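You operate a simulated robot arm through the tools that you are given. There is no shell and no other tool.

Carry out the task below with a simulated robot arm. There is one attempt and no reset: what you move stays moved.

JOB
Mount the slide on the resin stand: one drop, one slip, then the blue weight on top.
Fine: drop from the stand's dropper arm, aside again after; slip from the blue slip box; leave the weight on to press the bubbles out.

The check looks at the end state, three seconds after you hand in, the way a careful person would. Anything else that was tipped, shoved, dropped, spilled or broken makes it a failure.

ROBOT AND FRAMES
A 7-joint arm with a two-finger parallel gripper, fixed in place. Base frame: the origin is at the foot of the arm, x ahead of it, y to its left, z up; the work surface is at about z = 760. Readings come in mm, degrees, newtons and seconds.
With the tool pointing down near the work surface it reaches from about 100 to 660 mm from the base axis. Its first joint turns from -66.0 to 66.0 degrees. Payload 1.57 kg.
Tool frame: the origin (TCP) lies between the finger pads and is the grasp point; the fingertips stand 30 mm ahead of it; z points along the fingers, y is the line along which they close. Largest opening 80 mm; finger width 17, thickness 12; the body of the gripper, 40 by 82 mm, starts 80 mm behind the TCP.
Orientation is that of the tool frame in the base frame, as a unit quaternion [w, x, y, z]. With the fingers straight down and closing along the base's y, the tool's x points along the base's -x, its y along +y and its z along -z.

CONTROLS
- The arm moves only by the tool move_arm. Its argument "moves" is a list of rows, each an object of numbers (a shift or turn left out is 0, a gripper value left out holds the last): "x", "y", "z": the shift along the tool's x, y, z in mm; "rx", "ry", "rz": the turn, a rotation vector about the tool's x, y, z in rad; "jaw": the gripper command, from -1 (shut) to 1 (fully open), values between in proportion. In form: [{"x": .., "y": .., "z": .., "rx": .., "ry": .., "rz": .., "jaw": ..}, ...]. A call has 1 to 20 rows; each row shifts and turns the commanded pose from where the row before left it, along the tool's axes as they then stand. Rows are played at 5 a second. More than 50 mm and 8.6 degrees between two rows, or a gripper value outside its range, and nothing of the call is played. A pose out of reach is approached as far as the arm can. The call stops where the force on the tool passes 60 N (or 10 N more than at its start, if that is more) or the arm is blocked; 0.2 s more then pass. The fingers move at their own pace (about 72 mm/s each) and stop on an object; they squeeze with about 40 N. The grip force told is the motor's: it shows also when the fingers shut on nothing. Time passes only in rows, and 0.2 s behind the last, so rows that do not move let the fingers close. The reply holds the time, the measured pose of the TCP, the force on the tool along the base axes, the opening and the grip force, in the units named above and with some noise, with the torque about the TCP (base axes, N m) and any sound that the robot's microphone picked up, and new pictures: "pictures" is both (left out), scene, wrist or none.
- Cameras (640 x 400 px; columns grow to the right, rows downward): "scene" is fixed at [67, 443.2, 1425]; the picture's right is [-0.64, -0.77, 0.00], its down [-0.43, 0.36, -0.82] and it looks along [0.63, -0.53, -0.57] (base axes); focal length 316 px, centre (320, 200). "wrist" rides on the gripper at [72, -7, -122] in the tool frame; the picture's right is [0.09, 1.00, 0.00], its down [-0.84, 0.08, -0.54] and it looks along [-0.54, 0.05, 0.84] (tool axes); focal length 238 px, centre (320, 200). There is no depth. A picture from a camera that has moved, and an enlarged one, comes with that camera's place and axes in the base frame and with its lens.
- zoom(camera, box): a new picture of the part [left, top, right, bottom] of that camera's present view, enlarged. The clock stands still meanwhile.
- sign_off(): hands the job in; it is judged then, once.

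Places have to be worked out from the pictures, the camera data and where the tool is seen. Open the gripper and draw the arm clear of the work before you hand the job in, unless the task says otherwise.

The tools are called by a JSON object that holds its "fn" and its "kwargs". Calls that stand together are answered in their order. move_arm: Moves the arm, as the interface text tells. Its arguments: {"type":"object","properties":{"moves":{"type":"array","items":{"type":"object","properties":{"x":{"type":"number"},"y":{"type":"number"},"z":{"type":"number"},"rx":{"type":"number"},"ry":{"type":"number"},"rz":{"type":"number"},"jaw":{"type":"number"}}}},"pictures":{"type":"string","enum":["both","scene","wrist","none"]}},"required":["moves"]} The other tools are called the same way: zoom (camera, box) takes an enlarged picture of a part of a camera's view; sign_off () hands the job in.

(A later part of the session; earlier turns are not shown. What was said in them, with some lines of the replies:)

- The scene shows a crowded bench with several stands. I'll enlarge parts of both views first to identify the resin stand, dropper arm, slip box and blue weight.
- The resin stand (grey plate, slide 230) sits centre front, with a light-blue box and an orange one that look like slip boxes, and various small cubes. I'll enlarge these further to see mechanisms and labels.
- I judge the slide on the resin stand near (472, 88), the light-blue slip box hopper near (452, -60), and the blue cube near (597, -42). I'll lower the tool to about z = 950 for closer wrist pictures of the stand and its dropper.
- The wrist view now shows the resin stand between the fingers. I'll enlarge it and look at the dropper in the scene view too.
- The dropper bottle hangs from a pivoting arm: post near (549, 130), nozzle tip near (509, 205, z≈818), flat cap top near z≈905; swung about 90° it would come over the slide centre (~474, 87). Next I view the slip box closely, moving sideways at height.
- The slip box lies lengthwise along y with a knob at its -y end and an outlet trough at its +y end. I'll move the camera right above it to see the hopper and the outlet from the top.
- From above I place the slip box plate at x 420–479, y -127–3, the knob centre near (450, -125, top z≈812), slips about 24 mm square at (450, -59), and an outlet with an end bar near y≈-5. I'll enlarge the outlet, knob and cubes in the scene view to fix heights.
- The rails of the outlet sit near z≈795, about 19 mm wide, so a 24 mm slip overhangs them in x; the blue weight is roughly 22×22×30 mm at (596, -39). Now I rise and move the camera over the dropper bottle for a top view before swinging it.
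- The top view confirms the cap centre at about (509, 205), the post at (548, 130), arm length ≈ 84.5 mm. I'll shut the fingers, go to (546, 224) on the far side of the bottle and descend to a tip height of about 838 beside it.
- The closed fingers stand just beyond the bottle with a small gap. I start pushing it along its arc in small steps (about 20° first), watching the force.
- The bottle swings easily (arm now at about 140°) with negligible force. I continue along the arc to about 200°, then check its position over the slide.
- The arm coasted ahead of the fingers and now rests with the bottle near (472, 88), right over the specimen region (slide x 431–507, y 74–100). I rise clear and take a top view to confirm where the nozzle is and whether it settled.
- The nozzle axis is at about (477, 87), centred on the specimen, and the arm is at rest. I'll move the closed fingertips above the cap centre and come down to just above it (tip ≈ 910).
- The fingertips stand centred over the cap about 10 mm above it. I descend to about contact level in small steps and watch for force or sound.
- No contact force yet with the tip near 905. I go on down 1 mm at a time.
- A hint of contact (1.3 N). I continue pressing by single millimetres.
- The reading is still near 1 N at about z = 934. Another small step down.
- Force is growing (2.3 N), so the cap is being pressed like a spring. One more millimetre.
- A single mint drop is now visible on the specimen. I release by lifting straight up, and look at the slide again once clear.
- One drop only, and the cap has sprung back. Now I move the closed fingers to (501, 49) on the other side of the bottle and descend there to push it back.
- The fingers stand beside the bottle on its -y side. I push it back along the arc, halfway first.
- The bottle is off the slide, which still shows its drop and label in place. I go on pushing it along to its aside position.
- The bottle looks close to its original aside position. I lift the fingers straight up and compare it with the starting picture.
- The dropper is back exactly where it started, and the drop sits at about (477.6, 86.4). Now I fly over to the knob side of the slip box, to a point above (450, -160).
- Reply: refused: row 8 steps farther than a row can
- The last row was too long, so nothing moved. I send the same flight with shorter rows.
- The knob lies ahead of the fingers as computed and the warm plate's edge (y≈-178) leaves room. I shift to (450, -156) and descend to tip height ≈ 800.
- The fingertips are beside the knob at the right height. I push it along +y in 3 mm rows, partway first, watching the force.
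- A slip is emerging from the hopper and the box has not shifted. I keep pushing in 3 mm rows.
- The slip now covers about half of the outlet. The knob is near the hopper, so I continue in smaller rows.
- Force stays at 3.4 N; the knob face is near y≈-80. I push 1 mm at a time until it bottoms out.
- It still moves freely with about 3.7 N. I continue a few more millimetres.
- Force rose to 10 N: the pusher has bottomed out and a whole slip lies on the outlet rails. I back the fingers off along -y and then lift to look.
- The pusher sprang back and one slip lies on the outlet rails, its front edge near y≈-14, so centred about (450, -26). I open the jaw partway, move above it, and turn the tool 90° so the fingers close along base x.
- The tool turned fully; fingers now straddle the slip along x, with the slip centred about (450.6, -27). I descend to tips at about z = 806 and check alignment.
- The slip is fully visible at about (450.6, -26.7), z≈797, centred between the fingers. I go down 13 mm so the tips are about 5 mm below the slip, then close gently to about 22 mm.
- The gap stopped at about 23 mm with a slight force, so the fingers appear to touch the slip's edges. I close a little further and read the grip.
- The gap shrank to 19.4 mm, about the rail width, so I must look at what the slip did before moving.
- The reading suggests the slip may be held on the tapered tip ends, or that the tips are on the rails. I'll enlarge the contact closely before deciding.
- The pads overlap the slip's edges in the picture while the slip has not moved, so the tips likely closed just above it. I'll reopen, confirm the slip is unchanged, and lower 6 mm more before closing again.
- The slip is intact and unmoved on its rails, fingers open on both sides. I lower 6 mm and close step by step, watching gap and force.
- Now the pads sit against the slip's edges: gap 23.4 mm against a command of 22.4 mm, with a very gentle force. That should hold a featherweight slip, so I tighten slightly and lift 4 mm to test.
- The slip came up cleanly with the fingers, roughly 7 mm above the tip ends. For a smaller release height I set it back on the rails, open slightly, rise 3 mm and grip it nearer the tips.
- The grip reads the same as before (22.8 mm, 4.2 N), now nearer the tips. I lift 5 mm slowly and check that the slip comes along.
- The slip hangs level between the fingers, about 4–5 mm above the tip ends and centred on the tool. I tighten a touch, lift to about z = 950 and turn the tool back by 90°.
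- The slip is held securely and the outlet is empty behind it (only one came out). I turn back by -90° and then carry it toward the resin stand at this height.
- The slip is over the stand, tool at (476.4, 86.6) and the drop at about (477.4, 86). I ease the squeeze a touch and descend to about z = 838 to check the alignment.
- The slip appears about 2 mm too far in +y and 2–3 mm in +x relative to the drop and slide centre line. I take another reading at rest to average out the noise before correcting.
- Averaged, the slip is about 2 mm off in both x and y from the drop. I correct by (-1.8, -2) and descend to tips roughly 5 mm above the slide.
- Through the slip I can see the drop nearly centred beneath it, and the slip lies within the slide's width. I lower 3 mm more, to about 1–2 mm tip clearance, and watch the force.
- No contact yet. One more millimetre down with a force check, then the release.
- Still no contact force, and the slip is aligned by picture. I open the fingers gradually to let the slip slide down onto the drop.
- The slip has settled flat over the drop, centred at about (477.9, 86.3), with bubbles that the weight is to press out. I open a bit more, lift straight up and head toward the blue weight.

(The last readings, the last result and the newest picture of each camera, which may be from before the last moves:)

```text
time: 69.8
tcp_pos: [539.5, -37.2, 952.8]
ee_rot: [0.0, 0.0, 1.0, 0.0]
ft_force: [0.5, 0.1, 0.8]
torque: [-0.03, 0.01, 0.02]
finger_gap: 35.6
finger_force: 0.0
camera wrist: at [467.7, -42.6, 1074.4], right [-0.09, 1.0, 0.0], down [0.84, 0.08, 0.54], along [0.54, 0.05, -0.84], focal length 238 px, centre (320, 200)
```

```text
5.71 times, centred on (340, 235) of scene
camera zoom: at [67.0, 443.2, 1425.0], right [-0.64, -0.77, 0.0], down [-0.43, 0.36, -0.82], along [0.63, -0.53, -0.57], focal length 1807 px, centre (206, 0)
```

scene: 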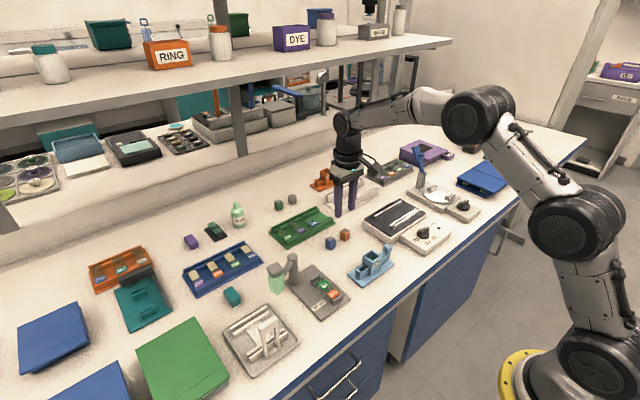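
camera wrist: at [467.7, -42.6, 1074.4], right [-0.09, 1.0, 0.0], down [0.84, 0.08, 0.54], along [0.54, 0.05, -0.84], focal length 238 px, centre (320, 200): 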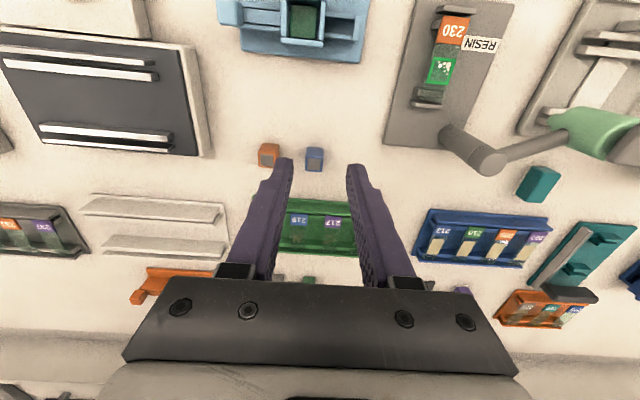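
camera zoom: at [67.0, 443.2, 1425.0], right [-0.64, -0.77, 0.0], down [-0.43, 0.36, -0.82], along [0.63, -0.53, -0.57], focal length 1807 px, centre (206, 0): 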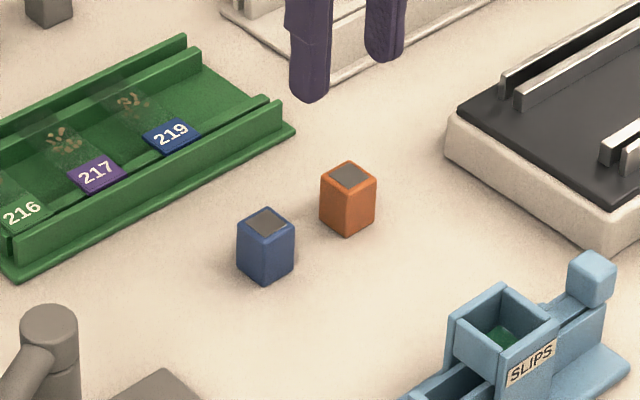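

The blue weight measures about 22×22×31 mm, centred near (597, -39); the orange one stays clear at y≈-83. I set a 40 mm opening, move over it and descend to just above its top.

{"fn": "move_arm", "kwargs": {"moves": [{"x": -29, "y": -1, "jaw": 0.0}, {"x": -28, "y": -1}, {"z": 35}, {"z": 40}, {"z": 30}, {"z": 8}, {}], "pictures": "both"}}

{"fn": "zoom", "kwargs": {"camera": "wrist", "box": [250, 100, 390, 220]}}

{"fn": "zoom", "kwargs": {"camera": "scene", "box": [295, 180, 385, 270]}}

```text
time: 71.4
tcp_pos: [597.7, -36.3, 838.3]
ee_rot: [0.0, -0.001, 1.0, 0.0]
ft_force: [0.9, 1.2, -0.1]
torque: [0.0, -0.02, -0.04]
finger_gap: 40.0
finger_force: 0.1
camera wrist: at [525.9, -41.3, 961.4], right [-0.09, 1.0, 0.0], down [0.84, 0.08, 0.54], along [0.54, 0.05, -0.84], focal length 238 px, centre (320, 200)
```

scene: 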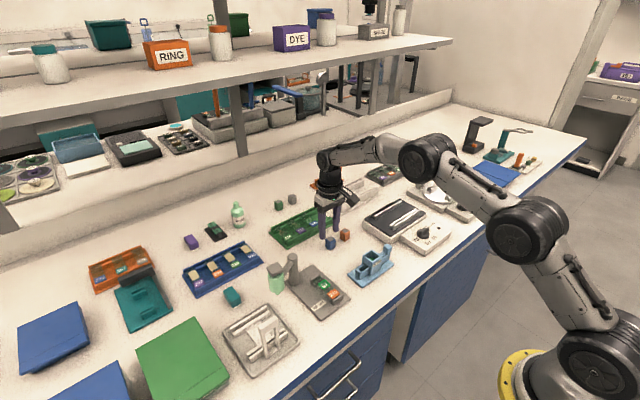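
wrist: 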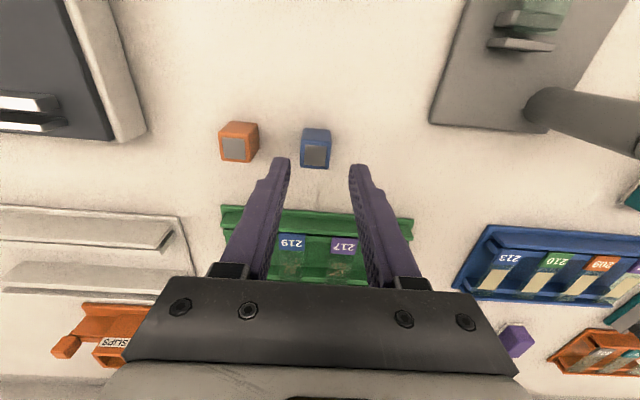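

```text
3.33 times, centred on (320, 160) of wrist
camera zoom: at [525.9, -41.3, 961.4], right [-0.09, 1.0, 0.0], down [0.84, 0.08, 0.54], along [0.54, 0.05, -0.84], focal length 794 px, centre (320, 333)
```

zoom: 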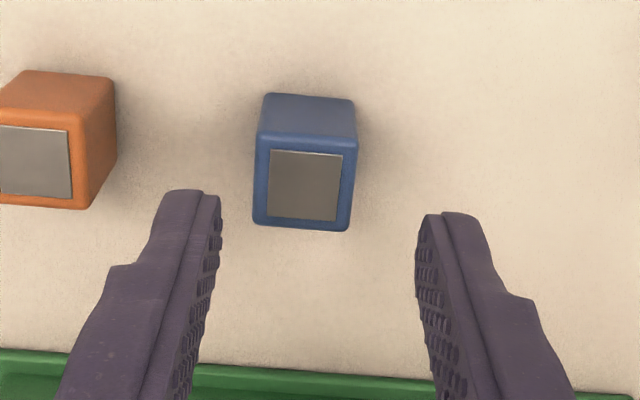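

```text
4.44 times, centred on (340, 225) of scene
camera zoom: at [67.0, 443.2, 1425.0], right [-0.64, -0.77, 0.0], down [-0.43, 0.36, -0.82], along [0.63, -0.53, -0.57], focal length 1406 px, centre (231, 89)
```

zoom: 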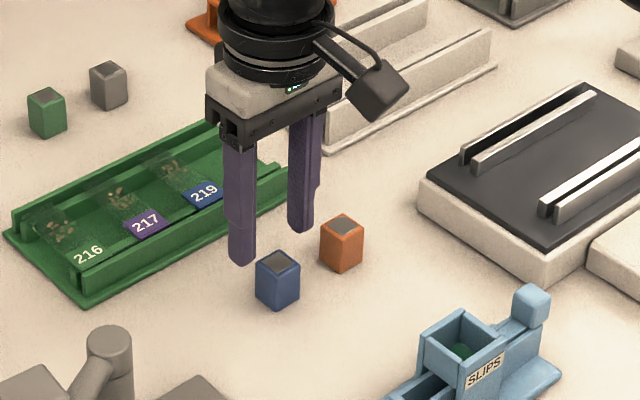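

By picture the finger midpoint is about 3.6 mm too far in +y and 2 mm in +x of the cube centre (596, -38.6). I correct that and descend so the tips stop about 8–9 mm above the bench.

{"fn": "move_arm", "kwargs": {"moves": [{"x": 1.9, "y": -3.6}, {}, {"z": 10}, {"z": 12}, {"z": 10}, {"z": 6}, {}], "pictures": "both"}}

{"fn": "zoom", "kwargs": {"camera": "wrist", "box": [250, 100, 390, 220]}}

{"fn": "zoom", "kwargs": {"camera": "scene", "box": [295, 190, 375, 260]}}

```text
time: 73.0
tcp_pos: [596.3, -41.1, 800.9]
ee_rot: [0.0, -0.001, 1.0, 0.0]
ft_force: [-0.5, -0.4, 0.2]
torque: [0.0, 0.0, 0.0]
finger_gap: 40.0
finger_force: 0.0
camera wrist: at [523.1, -46.6, 923.2], right [-0.09, 1.0, 0.0], down [0.84, 0.08, 0.54], along [0.54, 0.05, -0.84], focal length 238 px, centre (320, 200)
```

scene: 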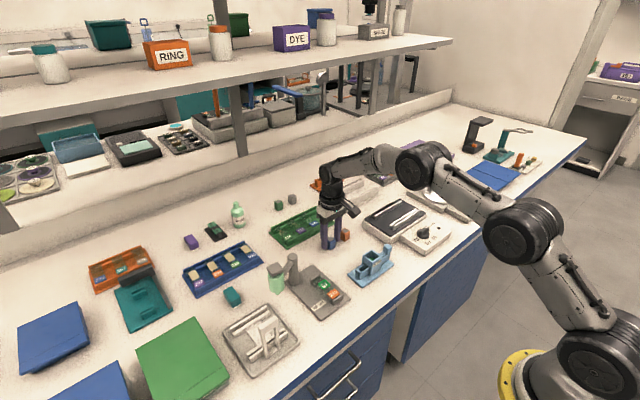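
wrist: 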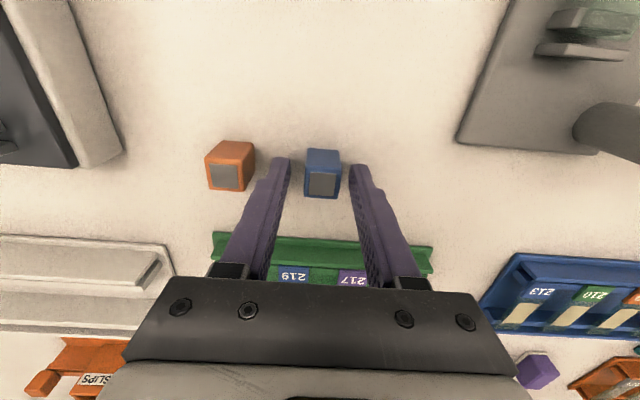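

```text
3.33 times, centred on (320, 160) of wrist
camera zoom: at [523.1, -46.6, 923.2], right [-0.09, 1.0, 0.0], down [0.84, 0.08, 0.54], along [0.54, 0.05, -0.84], focal length 794 px, centre (320, 333)
```

zoom: 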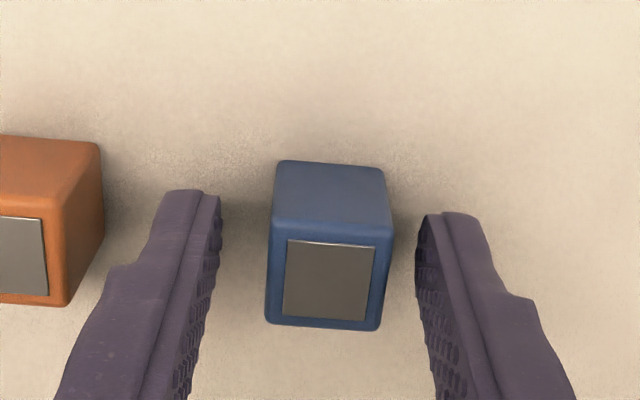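

```text
5.71 times, centred on (335, 225) of scene
camera zoom: at [67.0, 443.2, 1425.0], right [-0.64, -0.77, 0.0], down [-0.43, 0.36, -0.82], along [0.63, -0.53, -0.57], focal length 1807 px, centre (234, 57)
```

zoom: 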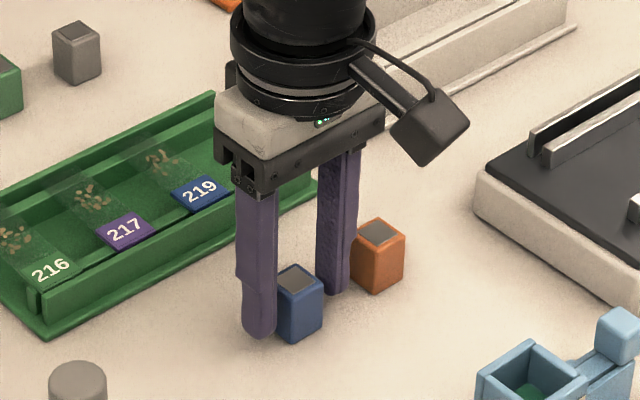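

The fingers straddle the blue weight, about 1.4 mm off centre. I shift +1.4 mm in y and close on it.

{"fn": "move_arm", "kwargs": {"moves": [{"y": 1.4}, {}, {"jaw": -0.3}, {"jaw": -0.5}, {"jaw": -0.8}, {}, {}], "pictures": "wrist"}}

{"fn": "zoom", "kwargs": {"camera": "wrist", "box": [250, 100, 390, 220]}}

```text
time: 74.6
tcp_pos: [595.0, -38.7, 799.5]
ee_rot: [0.0, 0.001, 1.0, 0.0]
ft_force: [0.2, -0.2, -0.1]
torque: [0.05, 0.03, -0.02]
finger_gap: 22.5
finger_force: 34.6
camera wrist: at [523.0, -45.5, 922.6], right [-0.09, 1.0, 0.0], down [0.84, 0.08, 0.54], along [0.54, 0.05, -0.84], focal length 238 px, centre (320, 200)
```

wrist: 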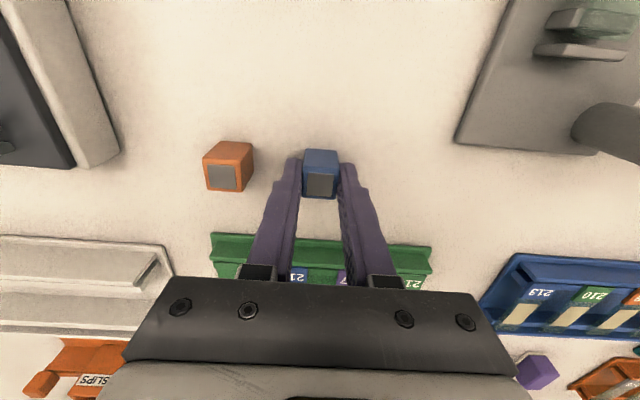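

```text
3.33 times, centred on (320, 160) of wrist
camera zoom: at [523.0, -45.5, 922.6], right [-0.09, 1.0, 0.0], down [0.84, 0.08, 0.54], along [0.54, 0.05, -0.84], focal length 794 px, centre (320, 333)
```

zoom: 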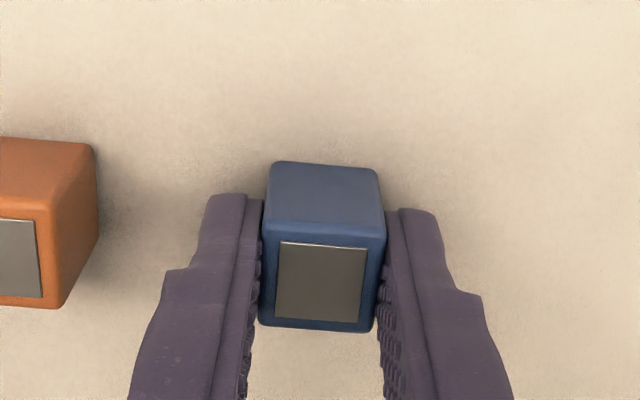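

The weight is gripped firmly (22.5 mm, 35 N). I lift it and carry it toward the slide at about z = 930.

{"fn": "move_arm", "kwargs": {"moves": [{"z": -5}, {"z": -20}, {"z": -35}, {"z": -40}, {"z": -30}, {"x": 20, "y": 20}, {"x": 25, "y": 27}, {"x": 25, "y": 27}, {"x": 25, "y": 27}, {"x": 22, "y": 24}, {}, {}], "pictures": "both"}}

{"fn": "zoom", "kwargs": {"camera": "wrist", "box": [260, 80, 380, 200]}}

{"fn": "zoom", "kwargs": {"camera": "scene", "box": [285, 210, 365, 300]}}

```text
time: 77.2
tcp_pos: [477.8, 82.5, 928.6]
ee_rot: [0.0, 0.0, 1.0, -0.001]
ft_force: [-0.4, -0.5, -1.0]
torque: [-0.03, -0.03, 0.03]
finger_gap: 22.1
finger_force: 34.7
camera wrist: at [406.0, 77.3, 1052.7], right [-0.09, 1.0, 0.0], down [0.84, 0.08, 0.54], along [0.54, 0.05, -0.84], focal length 238 px, centre (320, 200)
```

scene: 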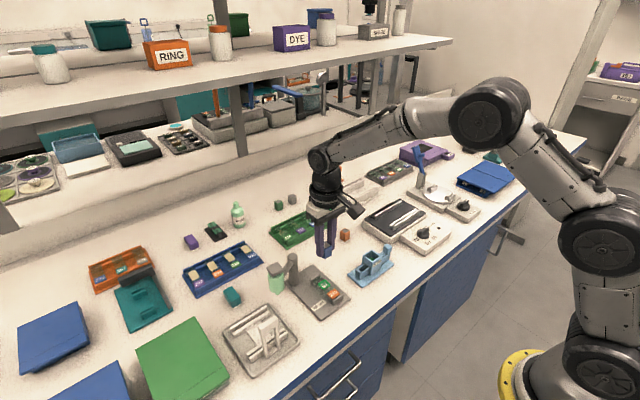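
wrist: 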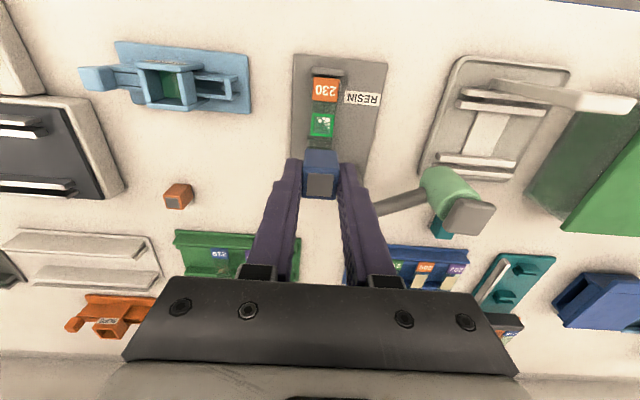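

```text
3.33 times, centred on (320, 140) of wrist
camera zoom: at [406.0, 77.3, 1052.7], right [-0.09, 1.0, 0.0], down [0.84, 0.08, 0.54], along [0.54, 0.05, -0.84], focal length 794 px, centre (320, 400)
```

zoom: 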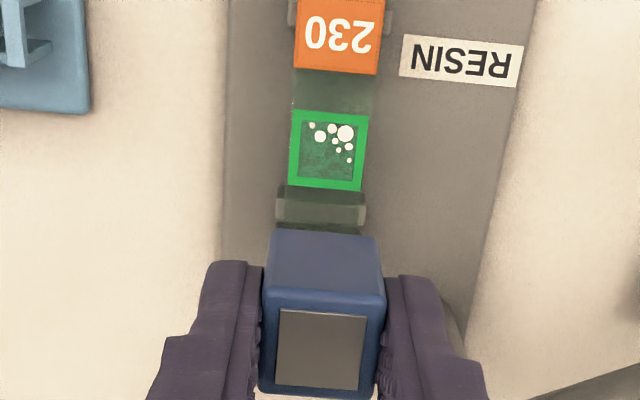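

```text
4.44 times, centred on (325, 255) of scene
camera zoom: at [67.0, 443.3, 1425.0], right [-0.64, -0.77, 0.0], down [-0.43, 0.36, -0.82], along [0.63, -0.53, -0.57], focal length 1406 px, centre (298, -44)
```

zoom: 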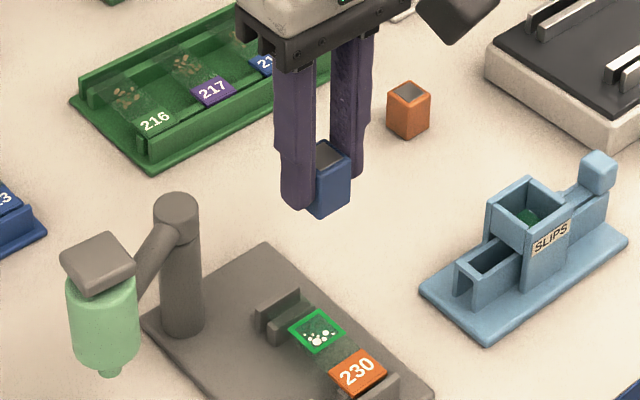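

The weight hangs square above the stand; relative to the slip it needs about +2.8 mm in y. I correct and descend to about 15 mm above the slip for a check.

{"fn": "move_arm", "kwargs": {"moves": [{"y": 2.8}, {"z": 25}, {"z": 30}, {"z": 20}, {"z": 8}, {}, {}], "pictures": "both"}}

{"fn": "zoom", "kwargs": {"camera": "wrist", "box": [260, 80, 380, 200]}}

{"fn": "zoom", "kwargs": {"camera": "scene", "box": [300, 240, 350, 300]}}

```text
time: 78.8
tcp_pos: [477.5, 86.1, 847.2]
ee_rot: [0.001, 0.0, 1.0, 0.001]
ft_force: [0.5, -0.4, -1.3]
torque: [0.01, -0.01, -0.01]
finger_gap: 22.3
finger_force: 34.7
camera wrist: at [406.0, 81.8, 969.4], right [-0.09, 1.0, 0.0], down [0.84, 0.08, 0.54], along [0.54, 0.05, -0.84], focal length 238 px, centre (320, 200)
```

scene: 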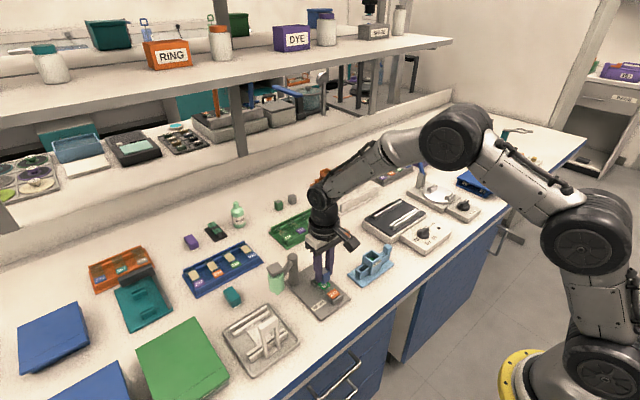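
wrist: 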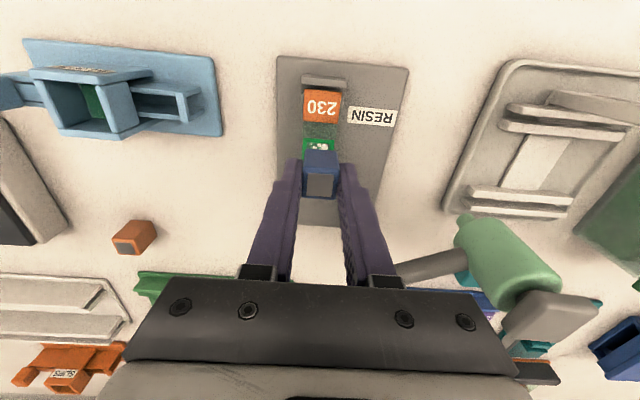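

```text
3.33 times, centred on (320, 140) of wrist
camera zoom: at [406.0, 81.8, 969.4], right [-0.09, 1.0, 0.0], down [0.84, 0.08, 0.54], along [0.54, 0.05, -0.84], focal length 794 px, centre (320, 400)
```

zoom: 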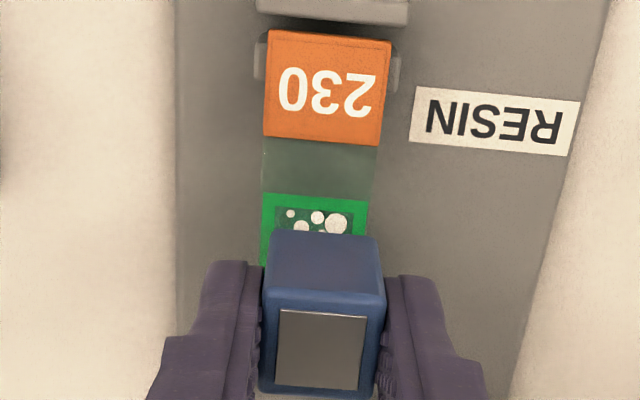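

```text
6.67 times, centred on (325, 270) of scene
camera zoom: at [67.0, 443.2, 1425.0], right [-0.64, -0.77, 0.0], down [-0.43, 0.36, -0.82], along [0.63, -0.53, -0.57], focal length 2108 px, centre (287, -267)
```

zoom: 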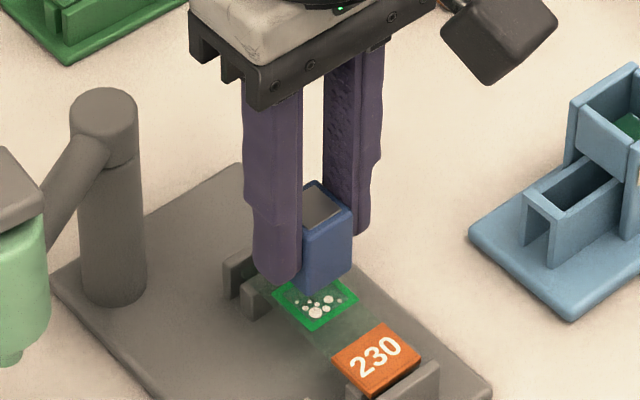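

The weight needs about -1.8 mm in y and -0.6 mm in x to be centred on the slip. I correct and descend 12 mm, then check again.

{"fn": "move_arm", "kwargs": {"moves": [{"x": 0.6, "y": -1.8}, {"z": 5}, {"z": 4}, {"z": 3}, {}, {}], "pictures": "wrist"}}

{"fn": "zoom", "kwargs": {"camera": "wrist", "box": [260, 80, 380, 200]}}

{"fn": "zoom", "kwargs": {"camera": "scene", "box": [305, 250, 345, 290]}}

```text
time: 80.2
tcp_pos: [476.0, 84.7, 835.0]
ee_rot: [0.0, 0.0, 1.0, 0.0]
ft_force: [-0.4, -0.5, 0.1]
torque: [-0.01, 0.0, -0.01]
finger_gap: 22.3
finger_force: 34.8
camera wrist: at [405.8, 80.1, 957.3], right [-0.09, 1.0, 0.0], down [0.84, 0.08, 0.54], along [0.54, 0.05, -0.84], focal length 238 px, centre (320, 200)
```

wrist: 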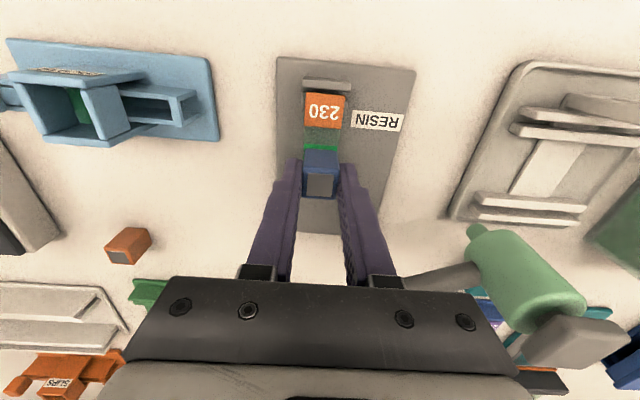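

```text
3.33 times, centred on (320, 140) of wrist
camera zoom: at [405.8, 80.1, 957.3], right [-0.09, 1.0, 0.0], down [0.84, 0.08, 0.54], along [0.54, 0.05, -0.84], focal length 794 px, centre (320, 400)
```

zoom: 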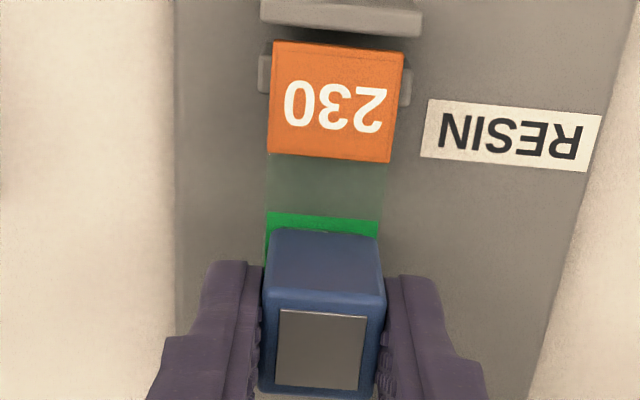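

```text
10.00 times, centred on (325, 270) of scene
camera zoom: at [67.0, 443.2, 1425.0], right [-0.64, -0.77, 0.0], down [-0.43, 0.36, -0.82], along [0.63, -0.53, -0.57], focal length 3162 px, centre (270, -500)
```

zoom: 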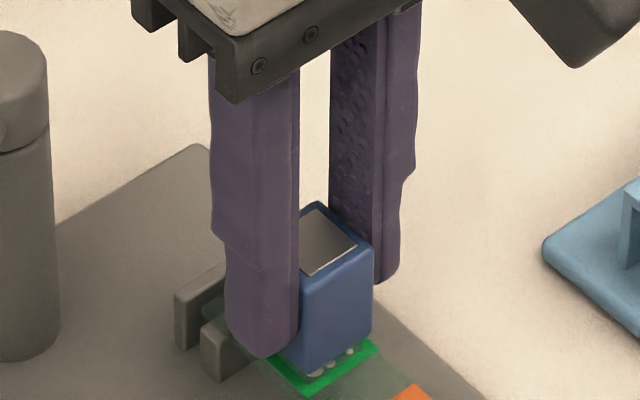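

The weight is now centred on the slip to within about half a millimetre, roughly 4–5 mm above it. I lower in 1 mm rows and check the force.

{"fn": "move_arm", "kwargs": {"moves": [{"y": -0.5, "z": 1}, {"z": 1}, {"z": 1}, {}], "pictures": "none"}}

{"fn": "zoom", "kwargs": {"camera": "scene", "box": [305, 250, 345, 290]}}

```text
time: 81.2
tcp_pos: [476.7, 85.7, 831.0]
ee_rot: [0.0, 0.0, 1.0, 0.001]
ft_force: [0.1, 0.6, -1.0]
torque: [-0.03, -0.02, -0.02]
finger_gap: 22.3
finger_force: 34.7
```

```text
10.00 times, centred on (325, 270) of scene
camera zoom: at [67.0, 443.2, 1425.0], right [-0.64, -0.77, 0.0], down [-0.43, 0.36, -0.82], along [0.63, -0.53, -0.57], focal length 3162 px, centre (270, -500)
```

zoom: 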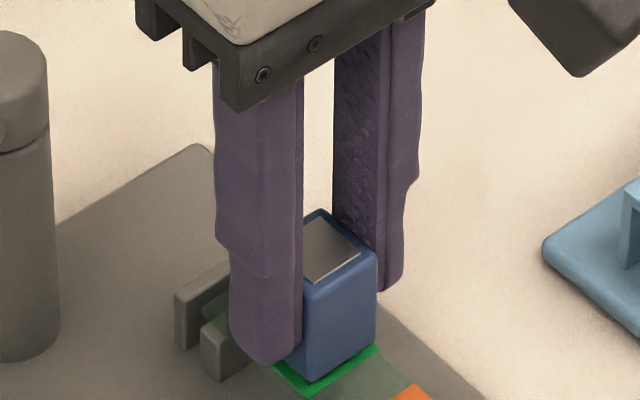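

The weight's base is nearly on the slip with no contact force yet. I continue in smaller rows.

{"fn": "move_arm", "kwargs": {"moves": [{"z": 0.7}, {"z": 0.5}, {}], "pictures": "none"}}

```text
time: 82.0
tcp_pos: [479.0, 85.5, 830.7]
ee_rot: [0.0, 0.0, 1.0, 0.0]
ft_force: [0.3, -0.8, -1.1]
torque: [-0.03, -0.01, 0.03]
finger_gap: 22.3
finger_force: 35.2
```

The force reading still shows the hanging weight (about -1 N). I go on by half-millimetres until it is supported.

{"fn": "move_arm", "kwargs": {"moves": [{"z": 0.5}, {"z": 0.5}, {}], "pictures": "none"}}

```text
time: 82.8
tcp_pos: [477.1, 84.1, 829.4]
ee_rot: [0.0, 0.0, 1.0, 0.0]
ft_force: [0.9, -0.1, -2.1]
torque: [0.0, -0.02, 0.01]
finger_gap: 22.2
finger_force: 34.5
```

Still hanging (-2 N with noise). I look closely at the gap and step down a little more.

{"fn": "move_arm", "kwargs": {"moves": [{"z": 0.5}, {"z": 0.5}, {}], "pictures": "scene"}}

{"fn": "zoom", "kwargs": {"camera": "scene", "box": [310, 260, 340, 290]}}

{"fn": "zoom", "kwargs": {"camera": "wrist", "box": [280, 110, 360, 190]}}

```text
time: 83.6
tcp_pos: [476.4, 84.2, 829.5]
ee_rot: [0.0, 0.0, 1.0, 0.0]
ft_force: [-0.4, -0.4, -2.5]
torque: [-0.01, 0.01, 0.04]
finger_gap: 22.3
finger_force: 35.4
```

scene: 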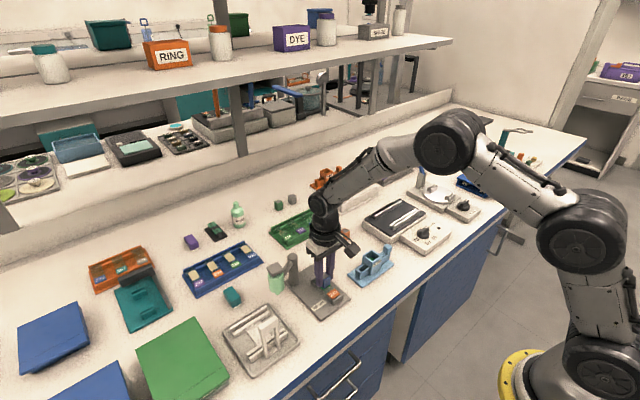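

```text
13.33 times, centred on (325, 275) of scene
camera zoom: at [67.0, 443.2, 1425.0], right [-0.64, -0.77, 0.0], down [-0.43, 0.36, -0.82], along [0.63, -0.53, -0.57], focal length 4217 px, centre (253, -800)
```

zoom: 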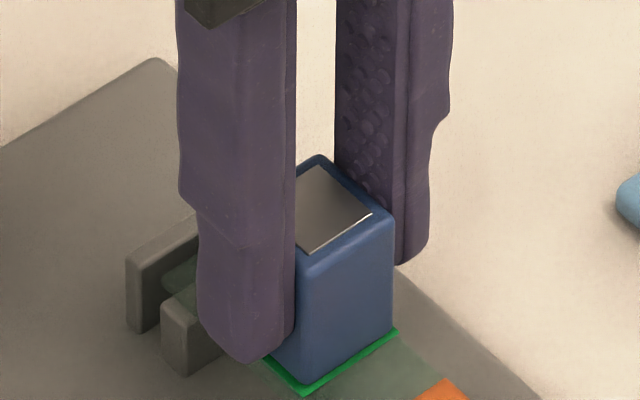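

```text
5.00 times, centred on (320, 150) of wrist
camera zoom: at [405.6, 79.5, 951.6], right [-0.09, 1.0, 0.0], down [0.84, 0.08, 0.54], along [0.54, 0.05, -0.84], focal length 1192 px, centre (320, 450)
```

zoom: 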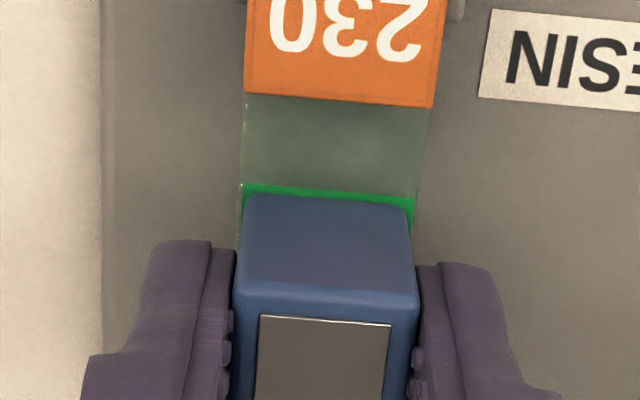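

The base looks practically on the slip, yet the reading still shows hanging load. I continue in half-millimetre rows with readings.

{"fn": "move_arm", "kwargs": {"moves": [{"z": 0.5}, {}], "pictures": "none"}}

{"fn": "move_arm", "kwargs": {"moves": [{"z": 0.5}, {}], "pictures": "none"}}

```text
time: 84.2
tcp_pos: [477.0, 84.2, 828.0]
ee_rot: [0.001, 0.0, 1.0, 0.0]
ft_force: [0.3, 0.3, -0.8]
torque: [0.02, -0.01, -0.02]
finger_gap: 22.3
finger_force: 35.0
```

```text
time: 84.8
tcp_pos: [477.0, 85.2, 827.6]
ee_rot: [0.0, 0.0, 1.0, 0.0]
ft_force: [-0.3, 0.0, -0.6]
torque: [-0.01, 0.01, 0.03]
finger_gap: 22.2
finger_force: 35.0
```

Force is still about -0.7 N. I keep stepping by half a millimetre.

{"fn": "move_arm", "kwargs": {"moves": [{"z": 0.5}, {}], "pictures": "none"}}

{"fn": "zoom", "kwargs": {"camera": "scene", "box": [310, 260, 340, 290]}}

{"fn": "zoom", "kwargs": {"camera": "wrist", "box": [280, 110, 360, 190]}}

```text
time: 85.4
tcp_pos: [478.2, 85.0, 827.2]
ee_rot: [0.001, 0.0, 1.0, 0.0]
ft_force: [0.2, 1.0, 2.2]
torque: [0.0, -0.03, -0.02]
finger_gap: 22.3
finger_force: 34.8
```

```text
13.33 times, centred on (325, 275) of scene
camera zoom: at [67.0, 443.2, 1425.0], right [-0.64, -0.77, 0.0], down [-0.43, 0.36, -0.82], along [0.63, -0.53, -0.57], focal length 4217 px, centre (253, -800)
```

zoom: 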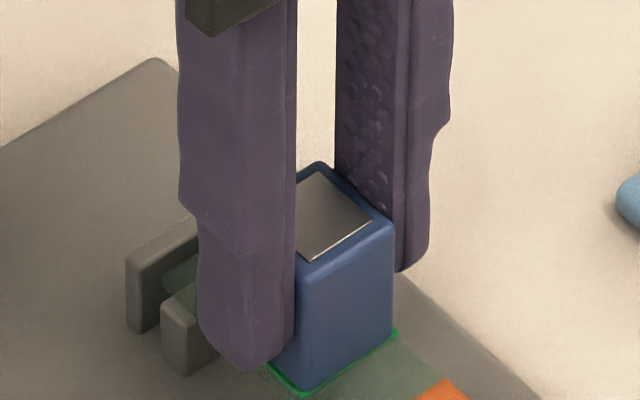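

```text
5.00 times, centred on (320, 150) of wrist
camera zoom: at [404.9, 79.8, 950.4], right [-0.09, 1.0, 0.0], down [0.84, 0.08, 0.54], along [0.54, 0.05, -0.84], focal length 1192 px, centre (320, 450)
```

zoom: 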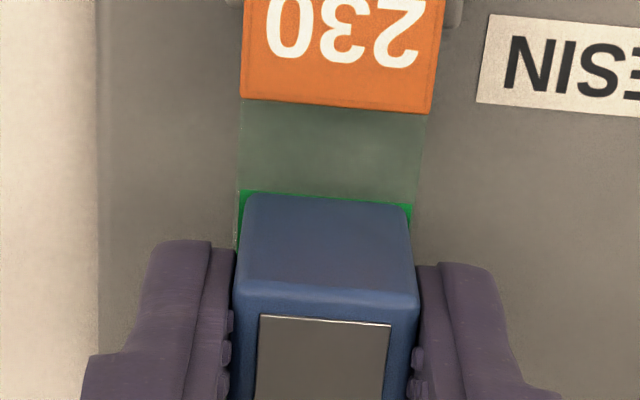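

The force turned to +2.2 N: the weight rests on the slip. I release it by opening the fingers gradually.

{"fn": "move_arm", "kwargs": {"moves": [{"jaw": -0.5}, {"jaw": -0.44}, {"jaw": -0.4}, {"jaw": -0.35}, {"jaw": -0.3}, {"jaw": -0.2}, {"jaw": -0.1}, {}], "pictures": "both"}}

{"fn": "zoom", "kwargs": {"camera": "wrist", "box": [270, 100, 370, 200]}}

{"fn": "zoom", "kwargs": {"camera": "scene", "box": [305, 255, 345, 295]}}

```text
time: 87.2
tcp_pos: [476.9, 85.0, 826.7]
ee_rot: [0.0, 0.0, 1.0, 0.0]
ft_force: [-0.6, -0.2, 0.5]
torque: [-0.01, 0.0, 0.02]
finger_gap: 35.7
finger_force: 0.0
camera wrist: at [404.8, 79.8, 950.1], right [-0.09, 1.0, 0.0], down [0.84, 0.08, 0.54], along [0.54, 0.05, -0.84], focal length 238 px, centre (320, 200)
```

scene: 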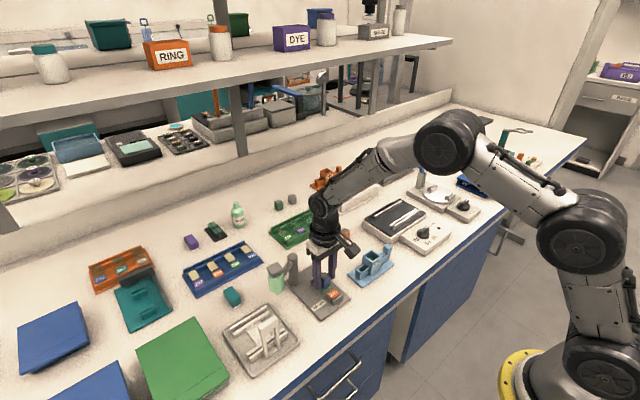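
wrist: 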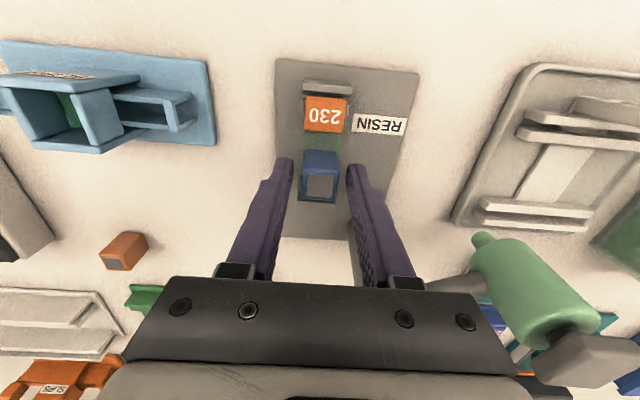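

```text
4.00 times, centred on (320, 150) of wrist
camera zoom: at [404.8, 79.8, 950.1], right [-0.09, 1.0, 0.0], down [0.84, 0.08, 0.54], along [0.54, 0.05, -0.84], focal length 953 px, centre (320, 400)
```

zoom: 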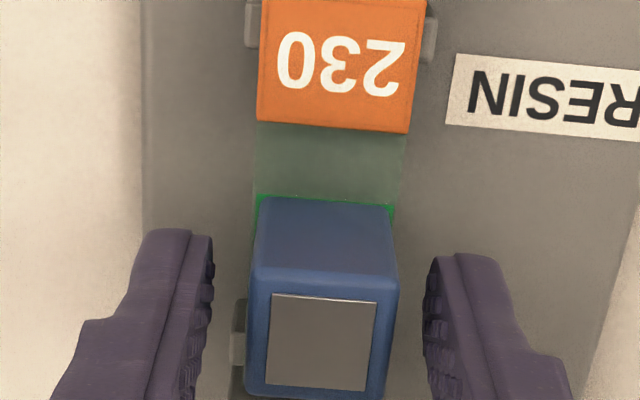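

```text
10.00 times, centred on (325, 275) of scene
camera zoom: at [67.0, 443.2, 1425.0], right [-0.64, -0.77, 0.0], down [-0.43, 0.36, -0.82], along [0.63, -0.53, -0.57], focal length 3162 px, centre (270, -550)
```

zoom: 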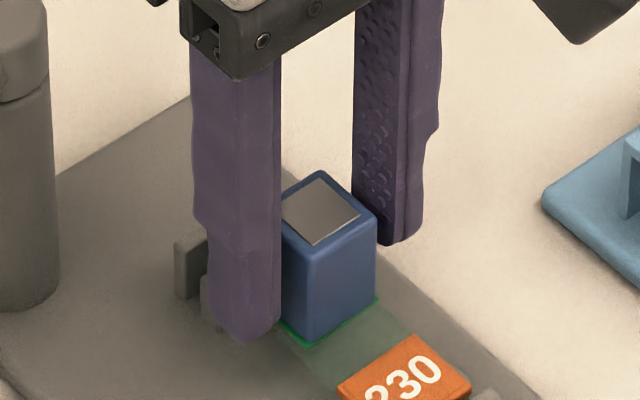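

The blue weight stands squarely on the slip with clear gaps to both fingers. I open a little more, lift straight up and then check everything from above.

{"fn": "move_arm", "kwargs": {"moves": [{"jaw": 0.0}, {"z": -10}, {"z": -25}, {"z": -40}, {"z": -45}, {"x": 40}, {"x": 45}, {"x": 40, "z": -20}, {}], "pictures": "both"}}

{"fn": "zoom", "kwargs": {"camera": "scene", "box": [255, 240, 360, 325]}}

{"fn": "zoom", "kwargs": {"camera": "scene", "box": [305, 255, 345, 295]}}

{"fn": "zoom", "kwargs": {"camera": "wrist", "box": [230, 140, 410, 290]}}

```text
time: 89.2
tcp_pos: [350.1, 85.5, 966.9]
ee_rot: [0.0, 0.001, 1.0, 0.001]
ft_force: [0.4, 0.4, 1.1]
torque: [0.01, 0.0, 0.0]
finger_gap: 40.2
finger_force: 0.0
camera wrist: at [278.1, 80.2, 1090.5], right [-0.09, 1.0, 0.0], down [0.84, 0.08, 0.54], along [0.54, 0.05, -0.84], focal length 238 px, centre (320, 200)
```

scene: 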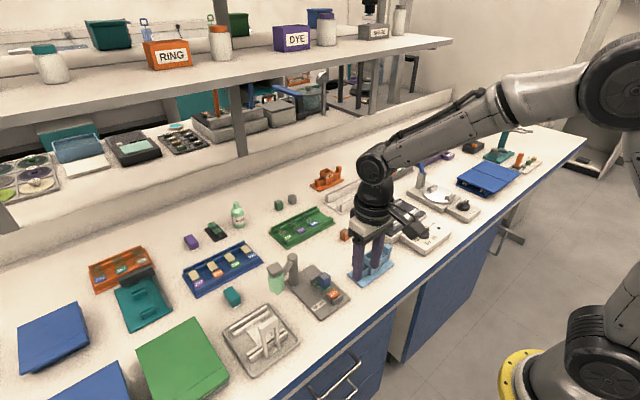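
wrist: 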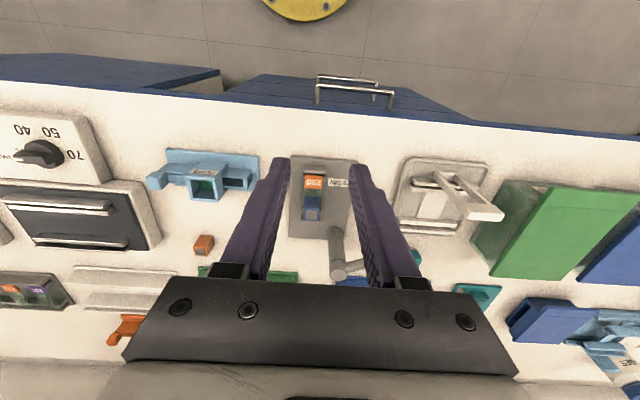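

```text
4.71 times, centred on (308, 282) of scene
camera zoom: at [67.0, 443.2, 1425.0], right [-0.64, -0.77, 0.0], down [-0.43, 0.36, -0.82], along [0.63, -0.53, -0.57], focal length 1488 px, centre (379, -188)
```

zoom: 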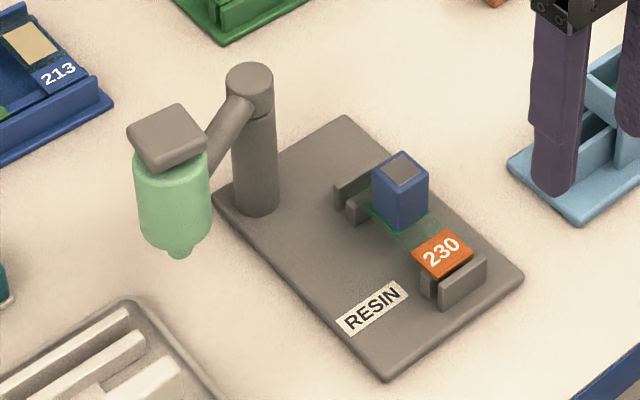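

```text
10.00 times, centred on (325, 275) of scene
camera zoom: at [67.0, 443.2, 1425.0], right [-0.64, -0.77, 0.0], down [-0.43, 0.36, -0.82], along [0.63, -0.53, -0.57], focal length 3162 px, centre (270, -550)
```

zoom: 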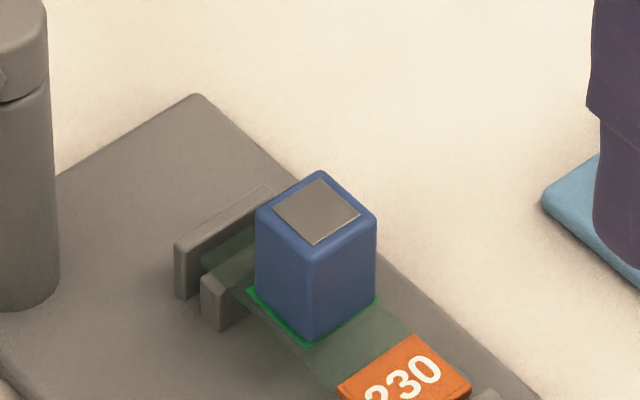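

```text
2.67 times, centred on (320, 215) of wrist
camera zoom: at [278.1, 80.2, 1090.5], right [-0.09, 1.0, 0.0], down [0.84, 0.08, 0.54], along [0.54, 0.05, -0.84], focal length 636 px, centre (320, 160)
```

zoom: 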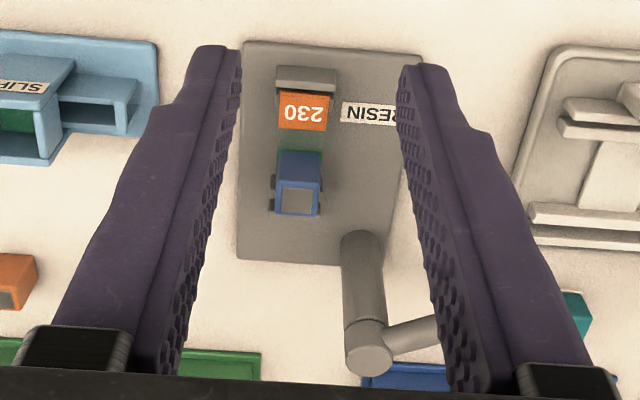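

The weight sits on the slip, the dropper is aside, the slip box and the other items are undisturbed. I open the gripper fully, draw up and back, and let some seconds pass with the weight pressing.

{"fn": "move_arm", "kwargs": {"moves": [{"z": -30, "jaw": 1}, {"z": -40}, {"z": -40}, {"z": -40}, {"y": -20}, {}, {}, {}, {}, {}, {}, {}, {}, {}, {}, {}, {}, {}, {}, {}], "pictures": "both"}}

{"fn": "zoom", "kwargs": {"camera": "scene", "box": [255, 180, 415, 325]}}

{"fn": "zoom", "kwargs": {"camera": "scene", "box": [305, 255, 345, 295]}}

```text
time: 93.4
tcp_pos: [351.6, 64.9, 1116.5]
ee_rot: [0.0, 0.0, 1.0, 0.001]
ft_force: [-1.4, 0.2, 0.1]
torque: [-0.01, -0.01, 0.03]
finger_gap: 79.9
finger_force: 0.1
camera wrist: at [280.1, 59.7, 1239.2], right [-0.09, 1.0, 0.0], down [0.84, 0.08, 0.54], along [0.54, 0.05, -0.84], focal length 238 px, centre (320, 200)
```

scene: 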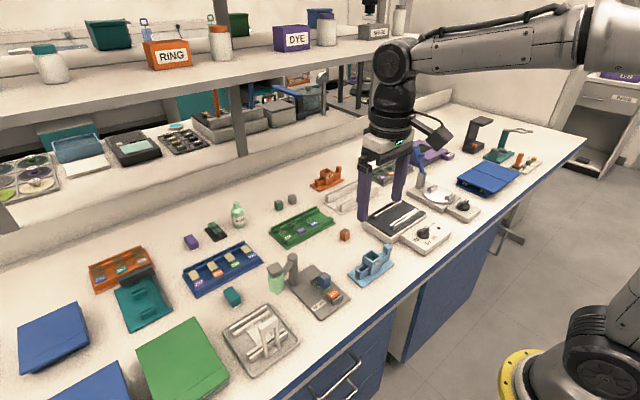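
wrist: 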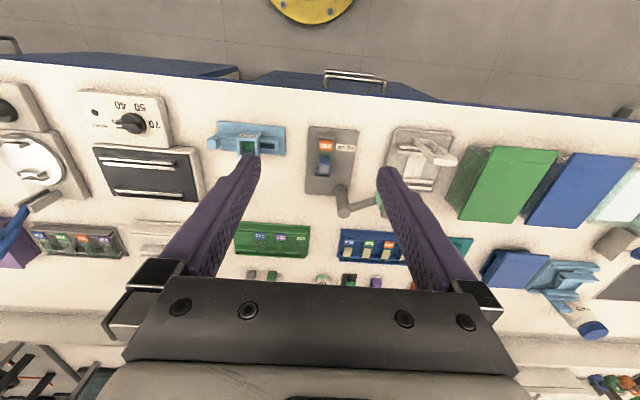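

```text
2.76 times, centred on (335, 252) of scene
camera zoom: at [67.0, 443.2, 1425.0], right [-0.64, -0.77, 0.0], down [-0.43, 0.36, -0.82], along [0.63, -0.53, -0.57], focal length 872 px, centre (279, 55)
```

zoom: 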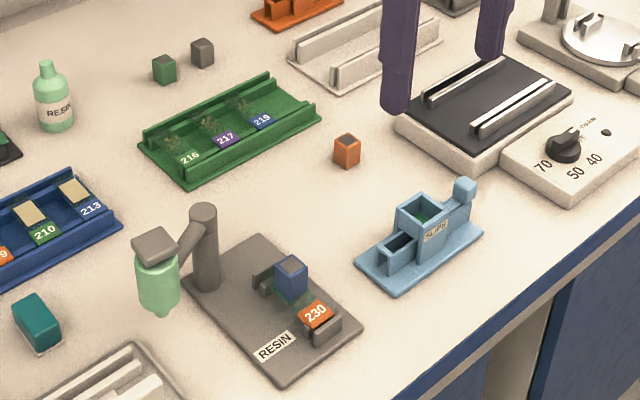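

```text
10.00 times, centred on (325, 275) of scene
camera zoom: at [67.0, 443.2, 1425.0], right [-0.64, -0.77, 0.0], down [-0.43, 0.36, -0.82], along [0.63, -0.53, -0.57], focal length 3162 px, centre (270, -550)
```

zoom: 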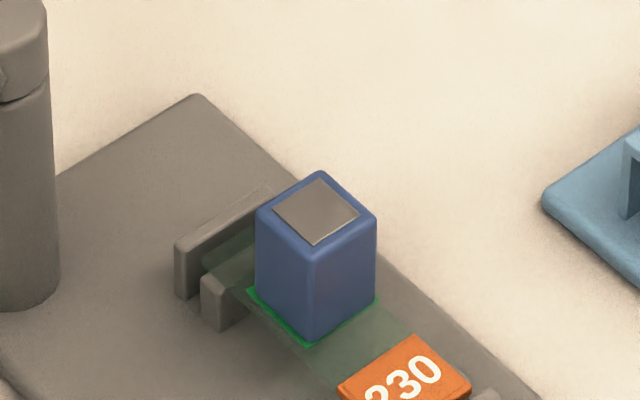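

Everything is in its final place and the arm is clear. I let several more seconds pass so the weight can press the bubbles out.

{"fn": "move_arm", "kwargs": {"moves": [{}, {}, {}, {}, {}, {}, {}, {}, {}, {}, {}, {}, {}, {}, {}, {}, {}, {}, {}, {}], "pictures": "none"}}

{"fn": "move_arm", "kwargs": {"moves": [{}, {}, {}, {}, {}, {}, {}, {}, {}, {}, {}, {}, {}, {}, {}, {}, {}, {}, {}, {}], "pictures": "scene"}}

{"fn": "zoom", "kwargs": {"camera": "scene", "box": [265, 240, 365, 320]}}

```text
time: 97.6
tcp_pos: [351.6, 64.9, 1116.3]
ee_rot: [0.001, 0.0, 1.0, 0.0]
ft_force: [1.0, -0.4, 0.3]
torque: [-0.02, 0.0, -0.01]
finger_gap: 80.0
finger_force: 0.1
```

```text
time: 101.8
tcp_pos: [351.8, 64.1, 1116.0]
ee_rot: [0.0, 0.0, 1.0, 0.0]
ft_force: [0.1, -0.8, 0.0]
torque: [-0.05, 0.02, -0.01]
finger_gap: 79.8
finger_force: 0.0
```

scene: 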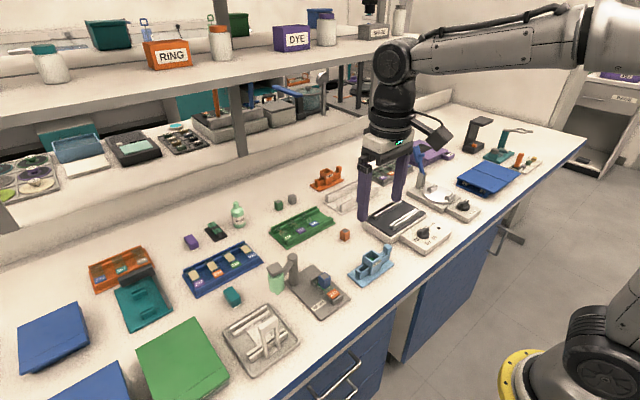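

```text
5.00 times, centred on (315, 280) of scene
camera zoom: at [67.0, 443.2, 1425.0], right [-0.64, -0.77, 0.0], down [-0.43, 0.36, -0.82], along [0.63, -0.53, -0.57], focal length 1581 px, centre (345, -200)
```

zoom: 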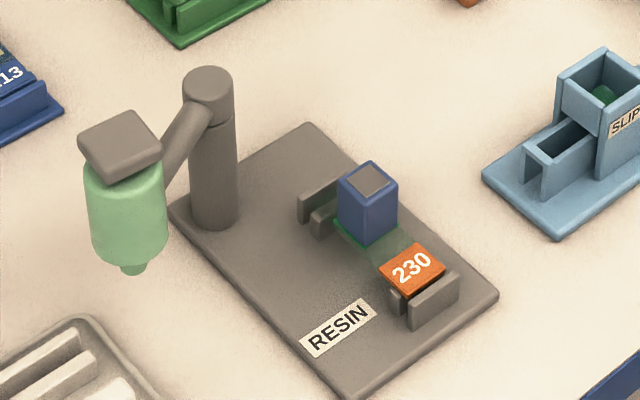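

The slide carries one drop and one slip with the blue weight standing stably on top. The dropper is aside, the gripper is open and the arm is clear, so I hand the job in.

{"fn": "sign_off", "kwargs": {}}

```text
The job is handed in.
```

The slide (230) on the resin stand is mounted, and I've handed the job in. I don't have the check's verdict.

- **Drop:** I swung the dropper arm over the slide and pressed once. One drop landed on the specimen, and the arm is back where it started.
- **Slip:** One slip came from the blue slip box. It lies flat over the drop, within the slide's width.
- **Weight:** The blue weight stands squarely on the slip. It had pressed for about 14 seconds before hand-in and is still on. There were bubbles under the slip before the weight went on. I couldn't see under it afterwards to tell whether they are gone.

The first time I gripped the slip I squeezed it harder than intended, about 34 N. It looked undamaged afterwards, and I used a much lighter grip from then on.

Nothing else in the pictures looks moved, tipped or spilled. The gripper is open and the arm is clear of the bench.
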